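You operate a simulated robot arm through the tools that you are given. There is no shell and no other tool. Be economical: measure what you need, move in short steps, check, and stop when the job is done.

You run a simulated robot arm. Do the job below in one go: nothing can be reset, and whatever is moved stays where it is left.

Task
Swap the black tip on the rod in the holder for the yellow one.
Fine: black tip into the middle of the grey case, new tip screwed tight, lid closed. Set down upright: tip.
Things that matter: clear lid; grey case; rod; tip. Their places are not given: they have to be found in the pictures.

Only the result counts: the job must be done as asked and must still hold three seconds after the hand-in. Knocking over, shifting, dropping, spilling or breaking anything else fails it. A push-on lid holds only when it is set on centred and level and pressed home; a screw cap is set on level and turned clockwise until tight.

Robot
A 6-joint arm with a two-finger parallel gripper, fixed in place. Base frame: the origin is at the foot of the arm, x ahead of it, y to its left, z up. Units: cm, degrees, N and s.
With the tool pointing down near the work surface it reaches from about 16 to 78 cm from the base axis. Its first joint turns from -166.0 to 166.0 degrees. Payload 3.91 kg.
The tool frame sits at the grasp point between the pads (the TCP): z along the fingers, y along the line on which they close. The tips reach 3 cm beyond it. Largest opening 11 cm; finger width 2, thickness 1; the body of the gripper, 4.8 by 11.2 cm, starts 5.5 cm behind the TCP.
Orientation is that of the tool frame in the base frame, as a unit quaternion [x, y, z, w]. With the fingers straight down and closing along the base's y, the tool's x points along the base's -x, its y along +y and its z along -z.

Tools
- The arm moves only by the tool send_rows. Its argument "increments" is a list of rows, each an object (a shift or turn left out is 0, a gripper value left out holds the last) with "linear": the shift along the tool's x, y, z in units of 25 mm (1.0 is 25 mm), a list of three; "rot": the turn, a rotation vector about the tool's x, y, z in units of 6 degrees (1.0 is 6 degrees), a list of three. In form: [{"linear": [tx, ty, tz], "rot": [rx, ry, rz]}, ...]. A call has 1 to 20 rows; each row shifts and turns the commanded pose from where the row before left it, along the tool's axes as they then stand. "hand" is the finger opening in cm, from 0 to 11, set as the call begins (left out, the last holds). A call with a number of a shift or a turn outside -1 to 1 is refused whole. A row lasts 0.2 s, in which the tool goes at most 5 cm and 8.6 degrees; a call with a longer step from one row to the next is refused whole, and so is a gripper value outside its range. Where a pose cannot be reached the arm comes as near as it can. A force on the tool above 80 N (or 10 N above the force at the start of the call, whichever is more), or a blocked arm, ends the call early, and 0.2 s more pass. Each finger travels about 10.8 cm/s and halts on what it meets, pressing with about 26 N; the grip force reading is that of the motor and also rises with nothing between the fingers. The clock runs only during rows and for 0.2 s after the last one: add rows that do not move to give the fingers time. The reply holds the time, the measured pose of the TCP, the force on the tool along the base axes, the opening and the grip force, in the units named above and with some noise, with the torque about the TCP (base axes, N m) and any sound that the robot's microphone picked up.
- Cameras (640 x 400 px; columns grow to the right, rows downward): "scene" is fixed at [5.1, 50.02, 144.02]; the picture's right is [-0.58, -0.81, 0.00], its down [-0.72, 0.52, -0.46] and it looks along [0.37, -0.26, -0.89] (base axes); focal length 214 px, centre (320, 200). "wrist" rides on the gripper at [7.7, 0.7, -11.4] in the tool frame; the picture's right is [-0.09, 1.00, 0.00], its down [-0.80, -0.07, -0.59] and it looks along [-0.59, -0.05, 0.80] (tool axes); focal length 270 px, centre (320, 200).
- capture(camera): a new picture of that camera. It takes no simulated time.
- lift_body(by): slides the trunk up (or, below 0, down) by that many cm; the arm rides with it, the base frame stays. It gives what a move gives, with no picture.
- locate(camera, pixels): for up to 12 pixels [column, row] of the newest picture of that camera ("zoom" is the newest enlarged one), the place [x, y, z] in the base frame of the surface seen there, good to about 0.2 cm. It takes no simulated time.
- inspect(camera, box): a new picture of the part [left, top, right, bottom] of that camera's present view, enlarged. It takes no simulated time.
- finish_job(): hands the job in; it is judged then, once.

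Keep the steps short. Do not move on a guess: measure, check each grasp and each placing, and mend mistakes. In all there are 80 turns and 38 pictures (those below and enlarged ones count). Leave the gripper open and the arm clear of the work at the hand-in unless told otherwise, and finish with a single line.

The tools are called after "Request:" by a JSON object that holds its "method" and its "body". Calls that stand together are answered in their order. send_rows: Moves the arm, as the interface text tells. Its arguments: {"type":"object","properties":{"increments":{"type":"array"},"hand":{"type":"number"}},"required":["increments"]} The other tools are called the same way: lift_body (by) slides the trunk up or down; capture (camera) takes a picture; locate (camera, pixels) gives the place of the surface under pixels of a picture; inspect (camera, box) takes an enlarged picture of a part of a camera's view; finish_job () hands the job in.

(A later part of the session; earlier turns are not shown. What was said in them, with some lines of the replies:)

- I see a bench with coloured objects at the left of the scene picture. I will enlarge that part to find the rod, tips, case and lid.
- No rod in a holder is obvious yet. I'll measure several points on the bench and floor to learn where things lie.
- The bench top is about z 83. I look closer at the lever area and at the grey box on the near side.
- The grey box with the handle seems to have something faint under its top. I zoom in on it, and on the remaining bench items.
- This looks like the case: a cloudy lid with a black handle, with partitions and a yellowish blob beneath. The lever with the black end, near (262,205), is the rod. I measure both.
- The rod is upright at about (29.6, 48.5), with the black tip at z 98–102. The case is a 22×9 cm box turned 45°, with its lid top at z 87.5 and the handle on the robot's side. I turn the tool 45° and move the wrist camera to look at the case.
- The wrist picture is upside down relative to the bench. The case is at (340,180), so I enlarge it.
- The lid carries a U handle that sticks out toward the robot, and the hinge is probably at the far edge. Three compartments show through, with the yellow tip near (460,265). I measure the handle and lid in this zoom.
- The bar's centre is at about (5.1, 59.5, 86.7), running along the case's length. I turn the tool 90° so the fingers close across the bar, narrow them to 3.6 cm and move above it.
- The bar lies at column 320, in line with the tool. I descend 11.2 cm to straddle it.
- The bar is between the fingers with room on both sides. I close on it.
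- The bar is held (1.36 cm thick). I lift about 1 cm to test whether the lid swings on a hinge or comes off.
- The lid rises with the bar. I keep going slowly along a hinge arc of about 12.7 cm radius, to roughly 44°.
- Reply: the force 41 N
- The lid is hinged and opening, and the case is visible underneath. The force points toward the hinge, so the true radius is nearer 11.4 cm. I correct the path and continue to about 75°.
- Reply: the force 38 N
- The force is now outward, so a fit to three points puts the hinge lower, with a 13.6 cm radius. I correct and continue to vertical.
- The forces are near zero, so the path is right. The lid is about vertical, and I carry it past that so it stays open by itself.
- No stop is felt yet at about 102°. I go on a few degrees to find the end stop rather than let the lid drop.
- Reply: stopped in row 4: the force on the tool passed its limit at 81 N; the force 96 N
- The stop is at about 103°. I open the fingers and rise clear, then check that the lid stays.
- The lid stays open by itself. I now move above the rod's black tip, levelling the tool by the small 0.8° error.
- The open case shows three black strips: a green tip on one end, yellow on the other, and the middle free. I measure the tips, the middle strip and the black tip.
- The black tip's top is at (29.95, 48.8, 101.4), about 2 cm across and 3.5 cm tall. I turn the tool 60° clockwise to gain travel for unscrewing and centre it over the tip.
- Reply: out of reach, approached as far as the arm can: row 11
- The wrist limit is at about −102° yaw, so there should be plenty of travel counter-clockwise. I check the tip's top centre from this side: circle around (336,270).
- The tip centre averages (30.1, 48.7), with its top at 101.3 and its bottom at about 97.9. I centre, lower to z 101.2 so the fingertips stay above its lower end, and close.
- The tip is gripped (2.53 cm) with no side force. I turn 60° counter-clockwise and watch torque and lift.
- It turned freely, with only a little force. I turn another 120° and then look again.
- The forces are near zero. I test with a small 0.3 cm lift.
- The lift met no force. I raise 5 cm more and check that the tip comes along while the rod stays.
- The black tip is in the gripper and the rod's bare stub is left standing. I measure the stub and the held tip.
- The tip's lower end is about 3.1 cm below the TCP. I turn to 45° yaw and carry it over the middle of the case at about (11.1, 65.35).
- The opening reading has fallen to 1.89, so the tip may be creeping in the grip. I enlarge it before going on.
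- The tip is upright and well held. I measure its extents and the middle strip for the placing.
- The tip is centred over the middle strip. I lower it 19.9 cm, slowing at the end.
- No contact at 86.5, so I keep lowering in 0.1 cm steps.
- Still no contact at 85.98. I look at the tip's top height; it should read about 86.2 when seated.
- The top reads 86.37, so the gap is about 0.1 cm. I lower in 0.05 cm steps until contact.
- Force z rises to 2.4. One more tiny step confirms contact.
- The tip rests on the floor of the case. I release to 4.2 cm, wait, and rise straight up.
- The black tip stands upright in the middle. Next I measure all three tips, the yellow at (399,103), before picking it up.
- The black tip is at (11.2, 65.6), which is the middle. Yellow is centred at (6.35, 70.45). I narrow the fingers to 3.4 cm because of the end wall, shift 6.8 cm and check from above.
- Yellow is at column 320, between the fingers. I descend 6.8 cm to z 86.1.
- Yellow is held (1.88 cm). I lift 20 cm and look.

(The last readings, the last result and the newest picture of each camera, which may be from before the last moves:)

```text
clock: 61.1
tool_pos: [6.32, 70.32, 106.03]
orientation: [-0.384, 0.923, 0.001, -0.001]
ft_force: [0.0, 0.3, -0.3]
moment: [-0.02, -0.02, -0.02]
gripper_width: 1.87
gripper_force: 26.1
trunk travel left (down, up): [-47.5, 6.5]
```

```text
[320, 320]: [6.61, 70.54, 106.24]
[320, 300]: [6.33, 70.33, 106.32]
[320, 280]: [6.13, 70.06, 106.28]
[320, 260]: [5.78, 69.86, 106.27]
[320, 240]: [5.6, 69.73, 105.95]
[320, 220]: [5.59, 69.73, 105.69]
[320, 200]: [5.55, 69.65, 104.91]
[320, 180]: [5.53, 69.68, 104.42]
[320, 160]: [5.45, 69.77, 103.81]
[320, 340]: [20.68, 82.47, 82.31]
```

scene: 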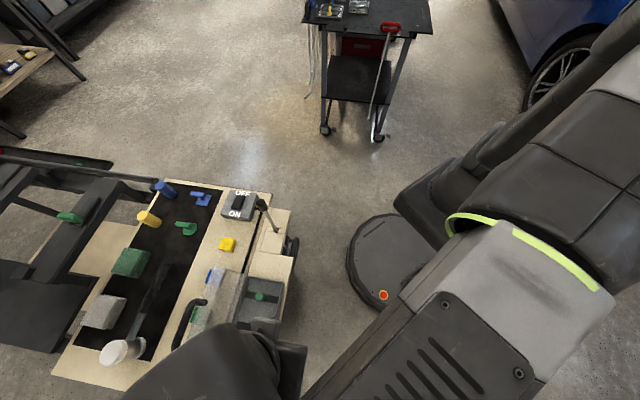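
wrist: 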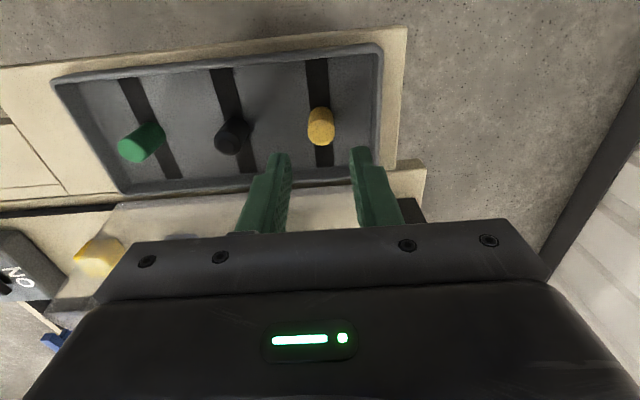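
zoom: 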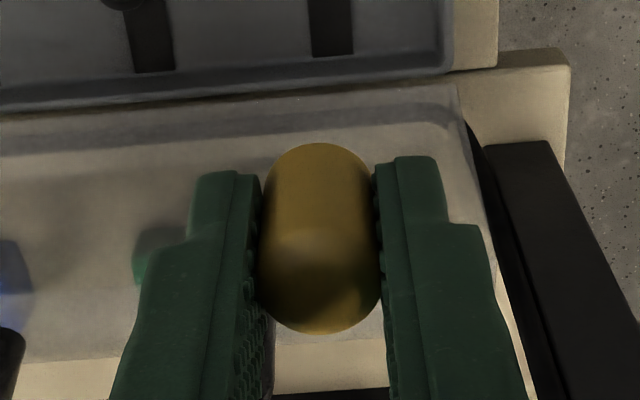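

The tip is upright, its top at 106.3. I carry it over the rod stub at (30.04, 48.74).

Request:
{"method": "send_rows", "body": {"increments": [{"linear": [-0.039, -0.856, 0]}, {"linear": [-0.039, -0.856, 0]}, {"linear": [-0.039, -0.856, 0]}, {"linear": [-0.039, -0.856, 0]}, {"linear": [-0.039, -0.856, 0]}, {"linear": [-0.039, -0.856, 0]}, {"linear": [-0.039, -0.856, 0]}, {"linear": [-0.039, -0.856, 0]}, {"linear": [-0.039, -0.856, 0]}, {"linear": [-0.039, -0.856, 0]}, {"linear": [-0.039, -0.856, 0]}, {"linear": [-0.039, -0.856, 0]}, {"linear": [-0.039, -0.856, 0]}, {"linear": [-0.039, -0.856, 0]}, {"linear": [-0.039, -0.856, 0]}, {}]}}

Request:
{"method": "send_rows", "body": {"increments": [{"rot": [0, 0, -1]}, {"rot": [0, 0, -1]}, {"rot": [0, 0, -1]}, {"rot": [0, 0, -1]}, {"rot": [0, 0, -1]}, {"rot": [0, 0, -1]}, {"rot": [0, 0, -1]}, {"rot": [0, 0, -1]}, {"rot": [0, 0, -1]}, {"rot": [0, 0, -1]}, {"rot": [0, 0, -1]}, {"rot": [0, 0, -1]}, {"rot": [0, 0, -1]}, {"rot": [0, 0, -1]}, {"rot": [0, 0, -1]}, {"rot": [0, 0, -1]}, {"rot": [0, 0, -1]}, {"rot": [0, 0, -1]}, {"rot": [0, 0, -1]}, {"rot": [0, 0, -1]}]}}

Request:
{"method": "capture", "body": {"camera": "wrist"}}

```text
clock: 64.5
tool_pos: [30.0, 48.67, 105.79]
orientation: [-0.382, 0.924, 0.001, 0.0]
ft_force: [0.0, -0.9, -1.0]
moment: [-0.02, -0.03, 0.04]
gripper_width: 1.89
gripper_force: 26.0
trunk travel left (down, up): [-47.5, 6.5]
```

```text
clock: 68.7
tool_pos: [30.07, 48.69, 105.83]
orientation: [0.992, -0.129, -0.002, -0.001]
ft_force: [0.4, -0.3, -0.7]
moment: [-0.02, -0.02, 0.0]
gripper_width: 1.89
gripper_force: 26.6
trunk travel left (down, up): [-47.5, 6.5]
```

```text
8 pictures are left
```

wrist: 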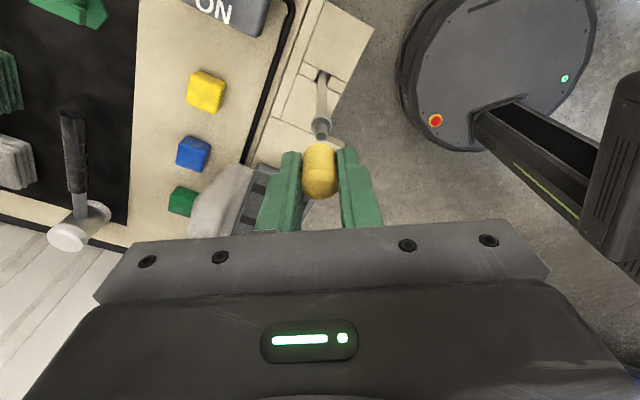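

Yaw is now 165° and the stub at (322,126) is just below the yellow tip. I zoom to check alignment.

Request:
{"method": "inspect", "body": {"camera": "wrist", "box": [260, 100, 380, 210]}}

Request:
{"method": "locate", "body": {"camera": "zoom", "pixels": [[326, 40], [326, 60], [326, 75], [326, 82], [320, 180], [320, 200], [320, 220], [320, 300], [320, 340], [320, 160]]}}

```text
3.64 times, centred on (320, 155) of wrist
```

zoom: 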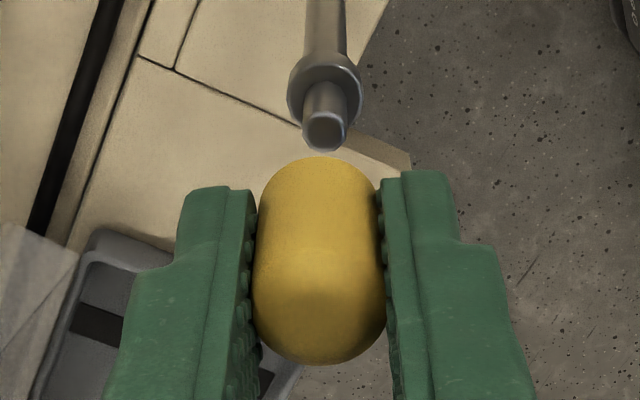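

```text
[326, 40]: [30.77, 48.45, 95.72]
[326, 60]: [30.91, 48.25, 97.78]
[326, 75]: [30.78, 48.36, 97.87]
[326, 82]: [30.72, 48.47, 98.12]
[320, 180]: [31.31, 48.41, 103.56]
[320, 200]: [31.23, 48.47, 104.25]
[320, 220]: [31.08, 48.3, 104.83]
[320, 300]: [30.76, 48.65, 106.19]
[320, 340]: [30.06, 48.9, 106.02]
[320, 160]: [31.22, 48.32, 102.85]
```

Sideways alignment is within 0.1 cm. I measure the stub's top face around (323,130) for the depth direction.

Request:
{"method": "locate", "body": {"camera": "zoom", "pixels": [[323, 118], [323, 124], [323, 130], [323, 136], [323, 142], [323, 146], [308, 130], [338, 130], [322, 350], [322, 358], [254, 270], [386, 270]]}}

```text
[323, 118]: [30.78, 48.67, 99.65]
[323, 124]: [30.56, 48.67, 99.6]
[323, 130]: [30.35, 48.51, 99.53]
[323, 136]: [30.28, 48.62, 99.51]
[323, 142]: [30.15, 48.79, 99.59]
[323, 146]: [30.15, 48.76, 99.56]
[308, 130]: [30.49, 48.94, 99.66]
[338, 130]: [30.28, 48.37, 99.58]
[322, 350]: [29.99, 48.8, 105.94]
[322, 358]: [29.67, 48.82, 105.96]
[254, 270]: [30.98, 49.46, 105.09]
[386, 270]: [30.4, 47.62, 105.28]
```

Tip and stub agree to within 0.1 cm. I lower over the stub, whose top is at 99.55, and watch the force.

Request:
{"method": "send_rows", "body": {"increments": [{"linear": [0.01, 0, 0.4]}, {"linear": [0.01, 0, 0.4]}, {"linear": [0, 0, 0.3]}, {"linear": [0, 0, 0.1]}, {}]}}

Request:
{"method": "send_rows", "body": {"increments": [{"linear": [0, 0, 0.05]}, {"linear": [0, 0, 0.05]}, {"linear": [0, 0, 0.05]}, {"linear": [0, 0, 0.05]}, {}]}}

```text
clock: 69.9
tool_pos: [30.0, 48.57, 102.86]
orientation: [0.991, -0.13, -0.002, -0.001]
ft_force: [-0.4, -0.5, 0.2]
moment: [0.01, 0.03, 0.01]
gripper_width: 1.88
gripper_force: 25.3
trunk travel left (down, up): [-47.5, 6.5]
```

```text
clock: 71.1
tool_pos: [30.14, 48.71, 102.53]
orientation: [0.991, -0.13, -0.003, -0.001]
ft_force: [-0.1, 0.2, 0.0]
moment: [0.0, -0.01, 0.01]
gripper_width: 1.88
gripper_force: 26.1
trunk travel left (down, up): [-47.5, 6.5]
```

No contact at 102.4. I continue down 0.75 cm in small steps.

Request:
{"method": "send_rows", "body": {"increments": [{"linear": [0, 0, 0.05]}, {"linear": [0, 0, 0.05]}, {"linear": [0, 0, 0.05]}, {"linear": [0, 0, 0.05]}, {"linear": [0, 0, 0.05]}, {"linear": [0, 0, 0.05]}, {}]}}

```text
clock: 72.7
tool_pos: [30.26, 48.83, 101.64]
orientation: [0.991, -0.131, -0.002, -0.001]
ft_force: [-0.5, -0.6, -0.4]
moment: [0.02, 0.04, -0.02]
gripper_width: 1.88
gripper_force: 26.0
trunk travel left (down, up): [-47.5, 6.5]
```

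The bore has slid over the stub (tip bottom about 98.6). I lower further until it seats.

Request:
{"method": "send_rows", "body": {"increments": [{"linear": [0, 0, 0.04]}, {"linear": [0, 0, 0.04]}, {"linear": [0, 0, 0.04]}, {}]}}

Request:
{"method": "send_rows", "body": {"increments": [{"linear": [0, 0, 0.03]}, {"linear": [0, 0, 0.03]}, {}]}}

```text
clock: 73.7
tool_pos: [30.14, 48.6, 101.45]
orientation: [0.991, -0.13, -0.001, -0.001]
ft_force: [0.1, 0.1, 2.1]
moment: [0.02, -0.04, 0.03]
gripper_width: 1.88
gripper_force: 26.1
trunk travel left (down, up): [-47.5, 6.5]
```

```text
clock: 74.5
tool_pos: [30.08, 48.46, 101.28]
orientation: [0.991, -0.131, -0.001, -0.003]
ft_force: [0.8, -0.3, 19.8]
moment: [-0.03, -0.07, -0.04]
gripper_width: 1.85
gripper_force: 26.1
trunk travel left (down, up): [-47.5, 6.5]
```

Contact, with 20 N upward. I turn clockwise 120° under that light pressure.

Request:
{"method": "send_rows", "body": {"increments": [{"rot": [0, 0, 1]}, {"rot": [0, 0, 1]}, {"rot": [0, 0, 1]}, {"rot": [0, 0, 1]}, {"rot": [0, 0, 1]}, {"rot": [0, 0, 1]}, {"rot": [0, 0, 1]}, {"rot": [0, 0, 1]}, {"rot": [0, 0, 1]}, {"rot": [0, 0, 1]}, {"rot": [0, 0, 1]}, {"rot": [0, 0, 1]}, {"rot": [0, 0, 1]}, {"rot": [0, 0, 1]}, {"rot": [0, 0, 1]}, {"rot": [0, 0, 1]}, {"rot": [0, 0, 1]}, {"rot": [0, 0, 1]}, {"rot": [0, 0, 1]}, {"rot": [0, 0, 1]}]}}

```text
clock: 78.7
tool_pos: [30.09, 48.74, 101.11]
orientation: [-0.382, 0.924, 0.001, -0.001]
ft_force: [0.7, -0.2, 10.5]
moment: [-0.04, -0.02, 0.27]
gripper_width: 1.9
gripper_force: 26.3
trunk travel left (down, up): [-47.5, 6.5]
```

Torque is building to 0.27 N m and the tip is drawing down. I continue clockwise.

Request:
{"method": "send_rows", "body": {"increments": [{"rot": [0, 0, 1]}, {"rot": [0, 0, 1]}, {"rot": [0, 0, 1]}, {"rot": [0, 0, 1]}, {"rot": [0, 0, 1]}, {"rot": [0, 0, 1]}, {"rot": [0, 0, 1]}, {"rot": [0, 0, 1]}, {"rot": [0, 0, 1]}, {"rot": [0, 0, 1]}]}}

```text
clock: 80.9
tool_pos: [30.04, 48.75, 101.16]
orientation: [0.131, 0.991, 0.0, -0.002]
ft_force: [0.0, 0.2, -1.0]
moment: [-0.03, 0.0, -0.01]
gripper_width: 1.93
gripper_force: 25.7
trunk travel left (down, up): [-47.5, 6.5]
```

Request:
{"method": "send_rows", "body": {"increments": [{"rot": [0, 0, 1]}, {"rot": [0, 0, 1]}, {"rot": [0, 0, 1]}, {"rot": [0, 0, 1]}, {"rot": [0, 0, 1]}, {"rot": [0, 0, 1]}, {"rot": [0, 0, 1]}]}}

Request:
{"method": "send_rows", "body": {"increments": [{"rot": [0, 0, 1]}, {"rot": [0, 0, 1]}, {"rot": [0, 0, 1]}, {"rot": [0, 0, 1]}, {"rot": [0, 0, 1]}, {"rot": [0, 0, 1]}]}}

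```text
clock: 82.5
tool_pos: [30.01, 48.7, 101.14]
orientation: [0.478, 0.878, 0.0, -0.001]
ft_force: [-0.1, -0.6, -4.4]
moment: [-0.04, -0.03, 0.44]
gripper_width: 1.89
gripper_force: 25.9
trunk travel left (down, up): [-47.5, 6.5]
```

```text
clock: 83.9
tool_pos: [30.04, 48.4, 101.25]
orientation: [0.726, 0.687, -0.001, -0.001]
ft_force: [-3.6, -15.7, -4.9]
moment: [-0.47, 0.14, 0.68]
gripper_width: 2.44
gripper_force: 25.9
trunk travel left (down, up): [-47.5, 6.5]
```

Torque rose to 0.68 N m and the opening jumped to 2.44, so the tip has stopped turning and the pads slipped: likely tight. I release, rise and look.

Request:
{"method": "send_rows", "body": {"hand": 5, "increments": [{}, {}, {}, {"linear": [0, 0, -0.6]}, {"linear": [0, 0, -0.8]}, {"linear": [0, 0, -0.8]}, {"linear": [0, 0, -0.8]}, {}]}}

Request:
{"method": "inspect", "body": {"camera": "wrist", "box": [260, 50, 380, 150]}}

Request:
{"method": "locate", "body": {"camera": "zoom", "pixels": [[320, 200], [320, 220], [320, 240], [320, 260], [320, 280], [320, 300], [320, 180], [320, 160], [290, 250], [350, 250], [320, 140], [320, 120]]}}

```text
clock: 85.7
tool_pos: [30.18, 48.64, 108.77]
orientation: [0.726, 0.688, -0.001, -0.002]
ft_force: [-0.9, 0.6, -0.3]
moment: [0.02, -0.03, -0.05]
gripper_width: 5.01
gripper_force: 0.1
trunk travel left (down, up): [-47.5, 6.5]
```

```text
4.00 times, centred on (320, 100) of wrist
```

zoom: 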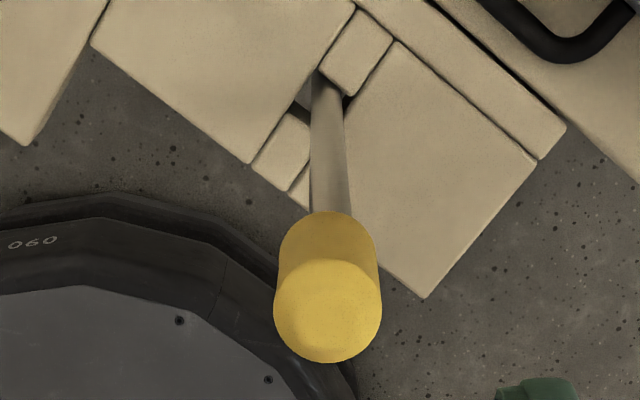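

```text
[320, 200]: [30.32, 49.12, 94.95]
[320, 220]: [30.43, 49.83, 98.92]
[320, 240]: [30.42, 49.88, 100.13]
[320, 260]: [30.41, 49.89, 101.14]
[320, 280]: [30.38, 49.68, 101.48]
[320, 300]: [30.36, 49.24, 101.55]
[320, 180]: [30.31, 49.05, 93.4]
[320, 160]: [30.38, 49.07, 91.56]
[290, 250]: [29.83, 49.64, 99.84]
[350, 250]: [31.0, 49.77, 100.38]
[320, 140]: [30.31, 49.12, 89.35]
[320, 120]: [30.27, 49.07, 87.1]
```

The yellow tip sits upright on the rod, its top at 101.5. To confirm it is tight I turn back 150° in the air and will regrip and turn again. First I check its centre from the new side.

Request:
{"method": "send_rows", "body": {"increments": [{"rot": [0, 0, -1]}, {"rot": [0, 0, -1]}, {"rot": [0, 0, -1]}, {"rot": [0, 0, -1]}, {"rot": [0, 0, -1]}, {"rot": [0, 0, -1]}, {"rot": [0, 0, -1]}, {"rot": [0, 0, -1]}, {"rot": [0, 0, -1]}, {"rot": [0, 0, -1]}, {"rot": [0, 0, -1]}, {"rot": [0, 0, -1]}, {"rot": [0, 0, -1]}, {"rot": [0, 0, -1]}, {"rot": [0, 0, -1]}, {"rot": [0, 0, -1]}, {"rot": [0, 0, -1]}, {"rot": [0, 0, -1]}, {"rot": [0, 0, -1]}, {"rot": [0, 0, -1]}]}}

Request:
{"method": "inspect", "body": {"camera": "wrist", "box": [260, 50, 380, 150]}}

Request:
{"method": "locate", "body": {"camera": "zoom", "pixels": [[325, 200], [325, 220], [325, 240], [325, 260], [325, 280], [325, 300], [325, 320], [325, 340], [325, 180], [325, 160], [290, 270], [360, 270]]}}

```text
clock: 89.9
tool_pos: [30.19, 48.7, 108.68]
orientation: [-0.235, 0.972, 0.002, -0.001]
ft_force: [0.1, 0.6, 0.1]
moment: [-0.01, 0.0, 0.01]
gripper_width: 5.01
gripper_force: 0.1
trunk travel left (down, up): [-47.5, 6.5]
```

```text
4.00 times, centred on (320, 100) of wrist
```

zoom: 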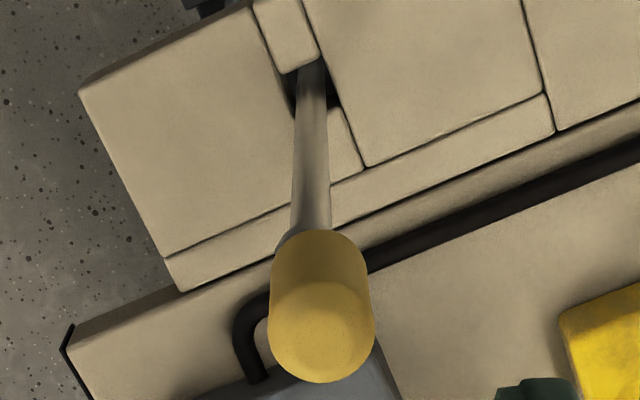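

```text
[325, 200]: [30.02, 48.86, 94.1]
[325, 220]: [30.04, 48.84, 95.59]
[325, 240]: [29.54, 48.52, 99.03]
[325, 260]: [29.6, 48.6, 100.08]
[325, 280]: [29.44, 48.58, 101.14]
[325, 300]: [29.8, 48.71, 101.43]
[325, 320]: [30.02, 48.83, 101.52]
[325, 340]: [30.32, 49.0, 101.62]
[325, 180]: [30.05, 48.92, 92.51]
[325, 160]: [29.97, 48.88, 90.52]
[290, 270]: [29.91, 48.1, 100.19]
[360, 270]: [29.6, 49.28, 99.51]
```

In this view the tip sits about 0.2 cm off the rod axis, and column offsets from four views put the rod at (30.36, 48.6). The fingers are linked, so my last grip was off-centre. I turn to 147° yaw, centre on the rod axis and grip again.

Request:
{"method": "send_rows", "body": {"increments": [{"rot": [0, 0, -1]}, {"rot": [0, 0, -1]}, {"rot": [0, 0, -1]}, {"rot": [0, 0, -1]}, {"rot": [0, 0, -1]}, {"rot": [0, 0, -1]}, {"rot": [0, 0, -1]}, {"rot": [0, 0, -1]}, {"rot": [0, 0, -1]}, {"rot": [0, 0, -1]}, {"rot": [0, 0, -1]}, {"rot": [0, 0, -1]}, {"rot": [0, 0, -1]}, {"rot": [0, 0, -1]}, {"rot": [0, 0, -1]}, {"rot": [0, 0, -1]}, {"rot": [0, 0, -1]}, {"rot": [0, 0, -1]}, {"rot": [0, 0, -1]}, {"rot": [0, 0, -1]}]}}

Request:
{"method": "send_rows", "body": {"increments": [{"linear": [0.073, -0.02, 0.6]}, {"linear": [0, 0, 0.7]}, {"linear": [0, 0, 0.7]}, {"linear": [0, 0, 0.6]}, {"linear": [0, 0, 0.38]}, {}]}}

Request:
{"method": "send_rows", "body": {"hand": 0, "increments": [{}, {}, {}, {}]}}

```text
clock: 94.1
tool_pos: [30.27, 48.68, 108.68]
orientation: [0.959, -0.284, -0.002, 0.0]
ft_force: [0.1, 0.0, 0.8]
moment: [0.01, 0.02, -0.01]
gripper_width: 5.0
gripper_force: 0.1
trunk travel left (down, up): [-47.5, 6.5]
```

```text
clock: 95.5
tool_pos: [30.28, 48.6, 101.23]
orientation: [0.959, -0.285, -0.002, 0.0]
ft_force: [-0.3, 0.2, 0.3]
moment: [0.0, 0.03, -0.01]
gripper_width: 5.02
gripper_force: 0.1
trunk travel left (down, up): [-47.5, 6.5]
```

```text
clock: 96.5
tool_pos: [30.33, 48.75, 101.09]
orientation: [0.959, -0.284, -0.002, -0.001]
ft_force: [0.2, 0.7, -0.7]
moment: [0.01, 0.02, 0.0]
gripper_width: 1.93
gripper_force: 26.1
trunk travel left (down, up): [-47.5, 6.5]
```

Gripped centred (1.93 cm). I press down slightly and turn clockwise 60°.

Request:
{"method": "send_rows", "body": {"increments": [{"linear": [0, 0, 0.02]}, {"rot": [0, 0, 1]}, {"rot": [0, 0, 1]}, {"rot": [0, 0, 1]}, {"rot": [0, 0, 1]}, {"rot": [0, 0, 1]}, {"rot": [0, 0, 1]}, {"rot": [0, 0, 1]}, {"rot": [0, 0, 1]}, {"rot": [0, 0, 1]}, {"rot": [0, 0, 1]}]}}

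```text
clock: 98.9
tool_pos: [30.29, 48.55, 101.08]
orientation: [-0.687, 0.726, 0.002, -0.001]
ft_force: [0.3, 0.3, 1.8]
moment: [0.04, -0.02, 0.39]
gripper_width: 2.63
gripper_force: 25.9
trunk travel left (down, up): [-47.5, 6.5]
```

The opening grew to 2.63 with almost no side force and torque 0.39. I look at how the fingers sit on the tip.

Request:
{"method": "inspect", "body": {"camera": "wrist", "box": [260, 130, 380, 220]}}

Request:
{"method": "locate", "body": {"camera": "zoom", "pixels": [[320, 90], [320, 120], [320, 180], [320, 260], [320, 300], [245, 260], [395, 260], [235, 200], [405, 200]]}}

```text
4.44 times, centred on (320, 175) of wrist
```

zoom: 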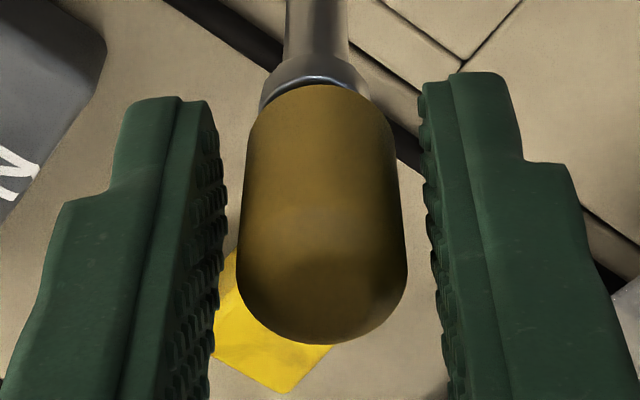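

```text
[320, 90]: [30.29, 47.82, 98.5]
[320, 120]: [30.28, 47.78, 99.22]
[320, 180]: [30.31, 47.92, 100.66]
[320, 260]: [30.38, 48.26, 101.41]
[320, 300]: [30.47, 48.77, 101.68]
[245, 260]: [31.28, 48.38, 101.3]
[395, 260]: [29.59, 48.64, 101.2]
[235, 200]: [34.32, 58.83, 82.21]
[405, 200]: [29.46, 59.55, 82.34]
```

The fingers show a gap at the round visual, so the tip's contact shape is square: 1.9 across flats, 2.6 across corners. The tip stopped turning and the fingers slipped round to its corners, which means it reached its stop. I release, line the fingers up with its flats (yaw about 35°), regrip and check the torque.

Request:
{"method": "send_rows", "body": {"hand": 5, "increments": [{}, {}, {"rot": [0, 0, 0.96]}, {"rot": [0, 0, 0.96]}, {"rot": [0, 0, 0.96]}, {"rot": [0, 0, 0.96]}, {"rot": [0, 0, 0.96]}, {"rot": [0, 0, 0.96]}, {"rot": [0, 0, 0.96]}, {"rot": [0, 0, 0.96]}, {"rot": [0, 0, 0.96]}, {}]}}

Request:
{"method": "send_rows", "body": {"hand": 0, "increments": [{}, {}, {}, {}]}}

Request:
{"method": "send_rows", "body": {"increments": [{"rot": [0, 0, 1]}, {"rot": [0, 0, 1]}]}}

```text
clock: 101.5
tool_pos: [30.55, 48.73, 101.19]
orientation: [-0.302, 0.953, 0.002, -0.001]
ft_force: [0.5, 0.0, 0.4]
moment: [-0.01, -0.05, 0.0]
gripper_width: 4.99
gripper_force: 0.1
trunk travel left (down, up): [-47.5, 6.5]
```

```text
clock: 102.5
tool_pos: [30.34, 48.67, 101.23]
orientation: [-0.302, 0.953, 0.002, 0.0]
ft_force: [0.1, 0.0, -0.3]
moment: [-0.02, -0.02, 0.12]
gripper_width: 2.18
gripper_force: 26.4
trunk travel left (down, up): [-47.5, 6.5]
```

```text
clock: 103.1
tool_pos: [30.34, 48.65, 101.26]
orientation: [-0.199, 0.98, 0.001, -0.002]
ft_force: [-1.0, -0.2, -0.4]
moment: [-0.04, 0.02, 0.45]
gripper_width: 2.17
gripper_force: 25.7
trunk travel left (down, up): [-47.5, 6.5]
```

It grips at 2.18 and carries 0.45 N m with no slip. I turn 12° more.

Request:
{"method": "send_rows", "body": {"increments": [{"rot": [0, 0, 1]}, {"rot": [0, 0, 1]}]}}

Request:
{"method": "send_rows", "body": {"increments": [{"rot": [0, 0, 1]}, {"rot": [0, 0, 1]}]}}

```text
clock: 103.7
tool_pos: [30.31, 48.46, 101.14]
orientation: [-0.096, 0.995, 0.0, -0.001]
ft_force: [-0.4, 0.1, -2.1]
moment: [-0.03, -0.02, 0.66]
gripper_width: 2.27
gripper_force: 26.1
trunk travel left (down, up): [-47.5, 6.5]
```

```text
clock: 104.3
tool_pos: [30.38, 48.63, 101.14]
orientation: [0.009, 1.0, 0.001, -0.001]
ft_force: [1.1, -1.0, 0.6]
moment: [-0.05, -0.02, 0.42]
gripper_width: 2.59
gripper_force: 25.9
trunk travel left (down, up): [-47.5, 6.5]
```

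Torque peaked at 0.66 N m or more before slipping to the corners. I regrip once more, squarely on the flats (yaw about 26°), to see whether it still advances.

Request:
{"method": "send_rows", "body": {"hand": 5, "increments": [{}, {}, {"rot": [0, 0, -0.9]}, {"rot": [0, 0, -0.9]}, {"rot": [0, 0, -0.9]}, {"rot": [0, 0, -0.9]}, {"rot": [0, 0, -0.9]}, {}]}}

Request:
{"method": "send_rows", "body": {"hand": 0, "increments": [{}, {}, {}, {}]}}

Request:
{"method": "send_rows", "body": {"increments": [{"rot": [0, 0, 1]}, {"rot": [0, 0, 1]}]}}

Request:
{"method": "send_rows", "body": {"increments": [{"rot": [0, 0, 1]}]}}

```text
clock: 106.1
tool_pos: [30.28, 48.57, 101.11]
orientation: [-0.228, 0.974, 0.001, -0.001]
ft_force: [0.1, 0.5, 0.1]
moment: [0.02, 0.0, 0.0]
gripper_width: 5.0
gripper_force: 0.0
trunk travel left (down, up): [-47.5, 6.5]
```

```text
clock: 107.1
tool_pos: [30.34, 48.58, 101.18]
orientation: [-0.225, 0.974, 0.002, -0.001]
ft_force: [0.8, 0.4, 1.2]
moment: [0.0, -0.01, 0.04]
gripper_width: 2.44
gripper_force: 25.4
trunk travel left (down, up): [-47.5, 6.5]
```

```text
clock: 107.7
tool_pos: [30.39, 48.56, 101.21]
orientation: [-0.122, 0.993, 0.001, -0.002]
ft_force: [-0.2, -0.3, -2.0]
moment: [-0.02, -0.01, 0.34]
gripper_width: 2.42
gripper_force: 26.1
trunk travel left (down, up): [-47.5, 6.5]
```

```text
clock: 108.1
tool_pos: [30.27, 48.58, 101.2]
orientation: [-0.071, 0.997, 0.001, -0.002]
ft_force: [0.6, -1.0, -4.8]
moment: [0.03, -0.02, 0.48]
gripper_width: 2.4
gripper_force: 26.0
trunk travel left (down, up): [-47.5, 6.5]
```

The readings fit a firm end stop at about 48°: torque grows linearly (0.34, 0.48, 0.66) and the tip springs back to the same angle each time. The tip is tight, so I release and rise.

Request:
{"method": "send_rows", "body": {"hand": 5, "increments": [{}, {}, {}, {"linear": [0, 0, -0.6]}, {"linear": [0, 0, -0.8]}, {"linear": [0, 0, -0.8]}, {"linear": [0, 0, -0.8]}, {"linear": [0, 0, -0.8]}, {}]}}

Request:
{"method": "inspect", "body": {"camera": "wrist", "box": [220, 20, 420, 145]}}

Request:
{"method": "locate", "body": {"camera": "zoom", "pixels": [[320, 220], [320, 240], [320, 260], [320, 280], [320, 300], [320, 320]]}}

```text
clock: 110.1
tool_pos: [30.19, 48.65, 110.7]
orientation: [-0.071, 0.997, 0.001, -0.001]
ft_force: [-0.1, -0.4, -0.3]
moment: [0.0, 0.01, 0.01]
gripper_width: 4.99
gripper_force: 0.0
trunk travel left (down, up): [-47.5, 6.5]
```

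```text
3.20 times, centred on (320, 82) of wrist
```

zoom: 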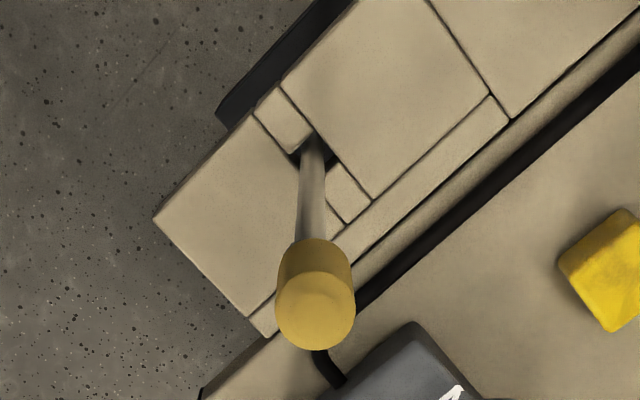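

```text
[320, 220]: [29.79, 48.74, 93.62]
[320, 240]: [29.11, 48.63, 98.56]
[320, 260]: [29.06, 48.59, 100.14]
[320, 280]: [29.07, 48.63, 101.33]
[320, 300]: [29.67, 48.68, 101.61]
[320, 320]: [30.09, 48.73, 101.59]
```

The yellow tip is on, upright, with its top at 101.6. Next is the lid: I turn back to the handle orientation and move above the open handle bar at about (17.65, 72.1).

Request:
{"method": "send_rows", "body": {"hand": 3.6, "increments": [{"rot": [0, 0, 0.983]}, {"rot": [0, 0, 0.983]}, {"rot": [0, 0, 0.983]}, {"rot": [0, 0, 0.983]}, {"rot": [0, 0, 0.983]}, {"rot": [0, 0, 0.983]}, {"rot": [0, 0, 0.983]}, {"rot": [0, 0, 0.983]}, {"rot": [0, 0, 0.983]}, {}]}}

Request:
{"method": "send_rows", "body": {"increments": [{"linear": [0.783, 0.235, 0]}, {"linear": [0.783, 0.235, 0]}, {"linear": [0.783, 0.235, 0]}, {"linear": [0.783, 0.235, 0]}, {"linear": [0.783, 0.235, 0.1]}, {"linear": [0.783, 0.235, 0.1]}, {"linear": [0.783, 0.235, 0.2]}, {"linear": [0.783, 0.235, 0.2]}, {"linear": [0.783, 0.235, 0.2]}, {"linear": [0.783, 0.235, 0.2]}, {"linear": [0.783, 0.235, 0.2]}, {"linear": [0.783, 0.235, 0.2]}, {"linear": [0.783, 0.235, 0.2]}, {}]}}

Request:
{"method": "capture", "body": {"camera": "wrist"}}

```text
clock: 112.3
tool_pos: [30.45, 48.64, 110.6]
orientation: [0.383, 0.924, 0.001, -0.002]
ft_force: [-0.6, -0.1, -0.8]
moment: [0.0, 0.0, -0.03]
gripper_width: 3.59
gripper_force: 0.0
trunk travel left (down, up): [-47.5, 6.5]
```

```text
clock: 115.3
tool_pos: [17.76, 72.17, 106.84]
orientation: [0.383, 0.924, 0.002, -0.001]
ft_force: [-0.1, -0.3, -0.1]
moment: [-0.03, -0.03, -0.04]
gripper_width: 3.58
gripper_force: 0.1
trunk travel left (down, up): [-47.5, 6.5]
```

```text
2 pictures are left
```

wrist: 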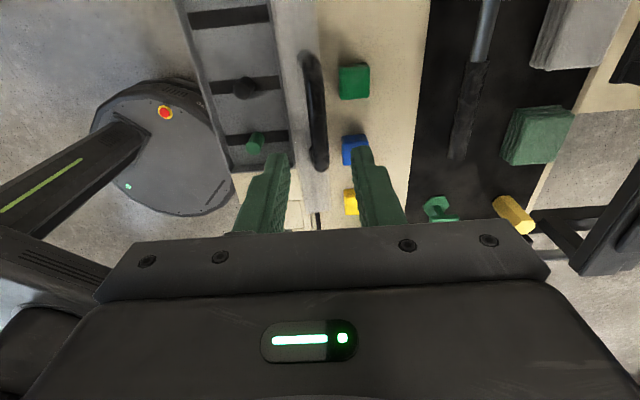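

The bar lies at column 320 between the fingers. I measure it quickly before descending.

Request:
{"method": "locate", "body": {"camera": "wrist", "pixels": [[318, 110], [318, 90], [322, 135], [320, 160], [308, 60], [246, 85], [254, 142]]}}

```text
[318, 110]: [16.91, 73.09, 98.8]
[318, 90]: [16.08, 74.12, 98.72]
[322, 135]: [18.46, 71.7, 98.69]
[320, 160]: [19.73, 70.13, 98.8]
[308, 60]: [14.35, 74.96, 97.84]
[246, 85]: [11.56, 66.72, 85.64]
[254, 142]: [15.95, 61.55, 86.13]
```

The bar's top is at z 98.8, in line with the tool. I descend 8.4 cm and close on it.

Request:
{"method": "send_rows", "body": {"increments": [{"linear": [0, 0, 0.7]}, {"linear": [0, 0, 0.7]}, {"linear": [0, 0, 0.7]}, {"linear": [0, 0, 0.7]}, {"linear": [0, 0, 0.55]}, {}]}}

Request:
{"method": "send_rows", "body": {"hand": 0, "increments": [{}, {}, {}]}}

```text
clock: 116.7
tool_pos: [17.71, 72.01, 98.51]
orientation: [0.383, 0.924, 0.001, -0.001]
ft_force: [-0.3, -0.4, -0.5]
moment: [0.01, -0.01, -0.04]
gripper_width: 3.6
gripper_force: 0.0
trunk travel left (down, up): [-47.5, 6.5]
```

```text
clock: 117.5
tool_pos: [17.75, 71.92, 98.43]
orientation: [0.382, 0.924, 0.0, -0.002]
ft_force: [-4.6, -7.5, -3.4]
moment: [-0.1, 0.01, 0.05]
gripper_width: 1.34
gripper_force: 45.1
trunk travel left (down, up): [-47.5, 6.5]
```

The handle is held. I swing the lid back along the arc that worked, first to about 70°.

Request:
{"method": "send_rows", "body": {"increments": [{"linear": [0, -0.346, -0.098]}, {"linear": [0, -0.346, -0.098]}, {"linear": [0, -0.374, -0.054]}, {"linear": [0, -0.374, -0.054]}, {"linear": [0, -0.38, 0]}, {"linear": [0, -0.38, 0]}, {"linear": [0, -0.374, 0.054]}, {"linear": [0, -0.374, 0.054]}, {"linear": [0, -0.364, 0.104]}, {"linear": [0, -0.364, 0.104]}, {}]}}

```text
clock: 119.9
tool_pos: [11.23, 65.63, 98.3]
orientation: [0.383, 0.924, 0.0, -0.002]
ft_force: [3.2, -4.3, 0.7]
moment: [0.07, 0.06, -0.39]
gripper_width: 1.32
gripper_force: 44.4
trunk travel left (down, up): [-47.5, 6.5]
```

The forces are small. I continue down to about 30°.

Request:
{"method": "send_rows", "body": {"increments": [{"linear": [0, -0.346, 0.154]}, {"linear": [0, -0.346, 0.154]}, {"linear": [0, -0.322, 0.2]}, {"linear": [0, -0.322, 0.2]}, {"linear": [0, -0.29, 0.244]}, {"linear": [0, -0.29, 0.244]}, {"linear": [0, -0.252, 0.282]}, {"linear": [0, -0.252, 0.282]}, {"linear": [0, -0.212, 0.312]}, {"linear": [0, -0.212, 0.312]}, {}]}}

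```text
clock: 122.3
tool_pos: [6.26, 60.55, 92.45]
orientation: [0.383, 0.924, 0.0, -0.001]
ft_force: [9.8, 2.3, -4.2]
moment: [0.47, 0.22, -0.6]
gripper_width: 1.37
gripper_force: 44.7
trunk travel left (down, up): [-47.5, 6.5]
```

Still low force. I lower the last part gently.

Request:
{"method": "send_rows", "body": {"increments": [{"linear": [0, -0.166, 0.342]}, {"linear": [0, -0.166, 0.342]}, {"linear": [0, -0.118, 0.36]}, {"linear": [0, -0.118, 0.36]}, {"linear": [0, -0.054, 0.278]}, {"linear": [0, -0.054, 0.278]}, {"linear": [0, -0.012, 0.1]}, {"linear": [0, -0.012, 0.1]}, {}]}}

```text
clock: 124.3
tool_pos: [5.15, 59.41, 87.3]
orientation: [0.383, 0.924, 0.005, -0.003]
ft_force: [14.2, 17.7, 38.2]
moment: [0.28, -0.14, -0.67]
gripper_width: 1.36
gripper_force: 44.6
trunk travel left (down, up): [-47.5, 6.5]
```

The lid is down, with 38 N upward at z 87.3. I press a little more to be sure it is home.

Request:
{"method": "send_rows", "body": {"increments": [{"linear": [0, 0, 0.06]}, {"linear": [0, 0, 0.06]}, {}]}}

```text
clock: 125.1
tool_pos: [5.15, 59.37, 86.99]
orientation: [0.383, 0.924, 0.004, -0.003]
ft_force: [19.0, 17.4, 40.2]
moment: [0.12, -0.2, -0.77]
gripper_width: 1.37
gripper_force: 45.0
trunk travel left (down, up): [-47.5, 6.5]
```

The fingers now slide on the bar, so the lid is at its stop. I open, rise clear and check.

Request:
{"method": "send_rows", "body": {"hand": 3.6, "increments": [{}, {}, {"linear": [0, 0, -0.4]}, {"linear": [0, 0, -0.8]}, {"linear": [0, 0, -0.8]}, {"linear": [0, 0, -0.8]}, {"linear": [0, 0, -0.8]}, {"linear": [0, 0, -0.8]}, {"linear": [0, -0.8, -0.8]}, {"linear": [-0.8, -0.9, -0.8]}, {"linear": [-0.8, -0.9, -0.4]}, {"linear": [-0.8, -0.9, 0]}, {"linear": [-0.8, -0.9, 0]}, {"linear": [-0.8, -0.9, 0]}, {"linear": [-0.8, -0.9, 0]}, {}]}}

Request:
{"method": "inspect", "body": {"camera": "scene", "box": [170, 180, 330, 400]}}

Request:
{"method": "locate", "body": {"camera": "zoom", "pixels": [[320, 200]]}}

```text
clock: 128.5
tool_pos: [2.46, 39.96, 102.73]
orientation: [0.382, 0.924, 0.001, -0.002]
ft_force: [-0.5, 0.2, -0.5]
moment: [0.01, 0.0, 0.0]
gripper_width: 3.6
gripper_force: 0.0
trunk travel left (down, up): [-47.5, 6.5]
```

```text
1.82 times, centred on (250, 290) of scene
```

zoom: 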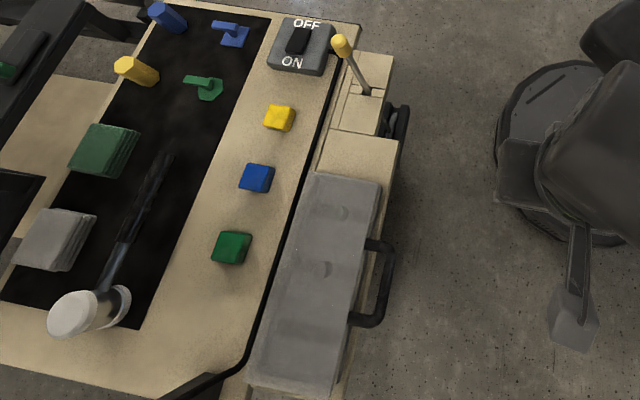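

```text
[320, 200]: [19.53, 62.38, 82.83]
```

The lid is down with the black and green tips visible through it, and yellow is on the rod. I check the handle and lid heights against the original (handle 87.0, lid 87.4).

Request:
{"method": "locate", "body": {"camera": "zoom", "pixels": [[388, 270], [388, 290], [372, 244], [362, 320], [341, 40], [345, 50], [352, 62], [322, 180], [376, 190], [325, 268]]}}

```text
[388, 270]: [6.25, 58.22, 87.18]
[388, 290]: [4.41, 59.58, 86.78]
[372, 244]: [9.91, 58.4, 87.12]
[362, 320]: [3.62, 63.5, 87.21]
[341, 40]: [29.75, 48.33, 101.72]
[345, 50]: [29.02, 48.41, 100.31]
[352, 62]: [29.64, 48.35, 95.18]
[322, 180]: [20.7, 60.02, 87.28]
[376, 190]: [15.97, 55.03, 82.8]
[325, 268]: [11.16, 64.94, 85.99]
```

The handle is back at z 87.0, the black tip is upright in the middle (top 86.0) and yellow is on the rod. I open the gripper fully and wait.

Request:
{"method": "send_rows", "body": {"hand": 11, "increments": [{}, {}, {}, {}, {}]}}

Request:
{"method": "finish_job", "body": {}}

```text
clock: 129.7
tool_pos: [2.57, 39.89, 102.73]
orientation: [0.382, 0.924, 0.001, -0.002]
ft_force: [-0.5, 0.4, 0.1]
moment: [0.0, -0.02, 0.0]
gripper_width: 11.0
gripper_force: 0.0
trunk travel left (down, up): [-47.5, 6.5]
```

```text
The job is handed in.
```

The yellow tip is screwed onto the rod until it stopped turning, about 0.2 cm off the rod's axis by the pictures; the black tip stands upright in the middle of the grey case, the lid is closed, and the arm is clear with the gripper open.
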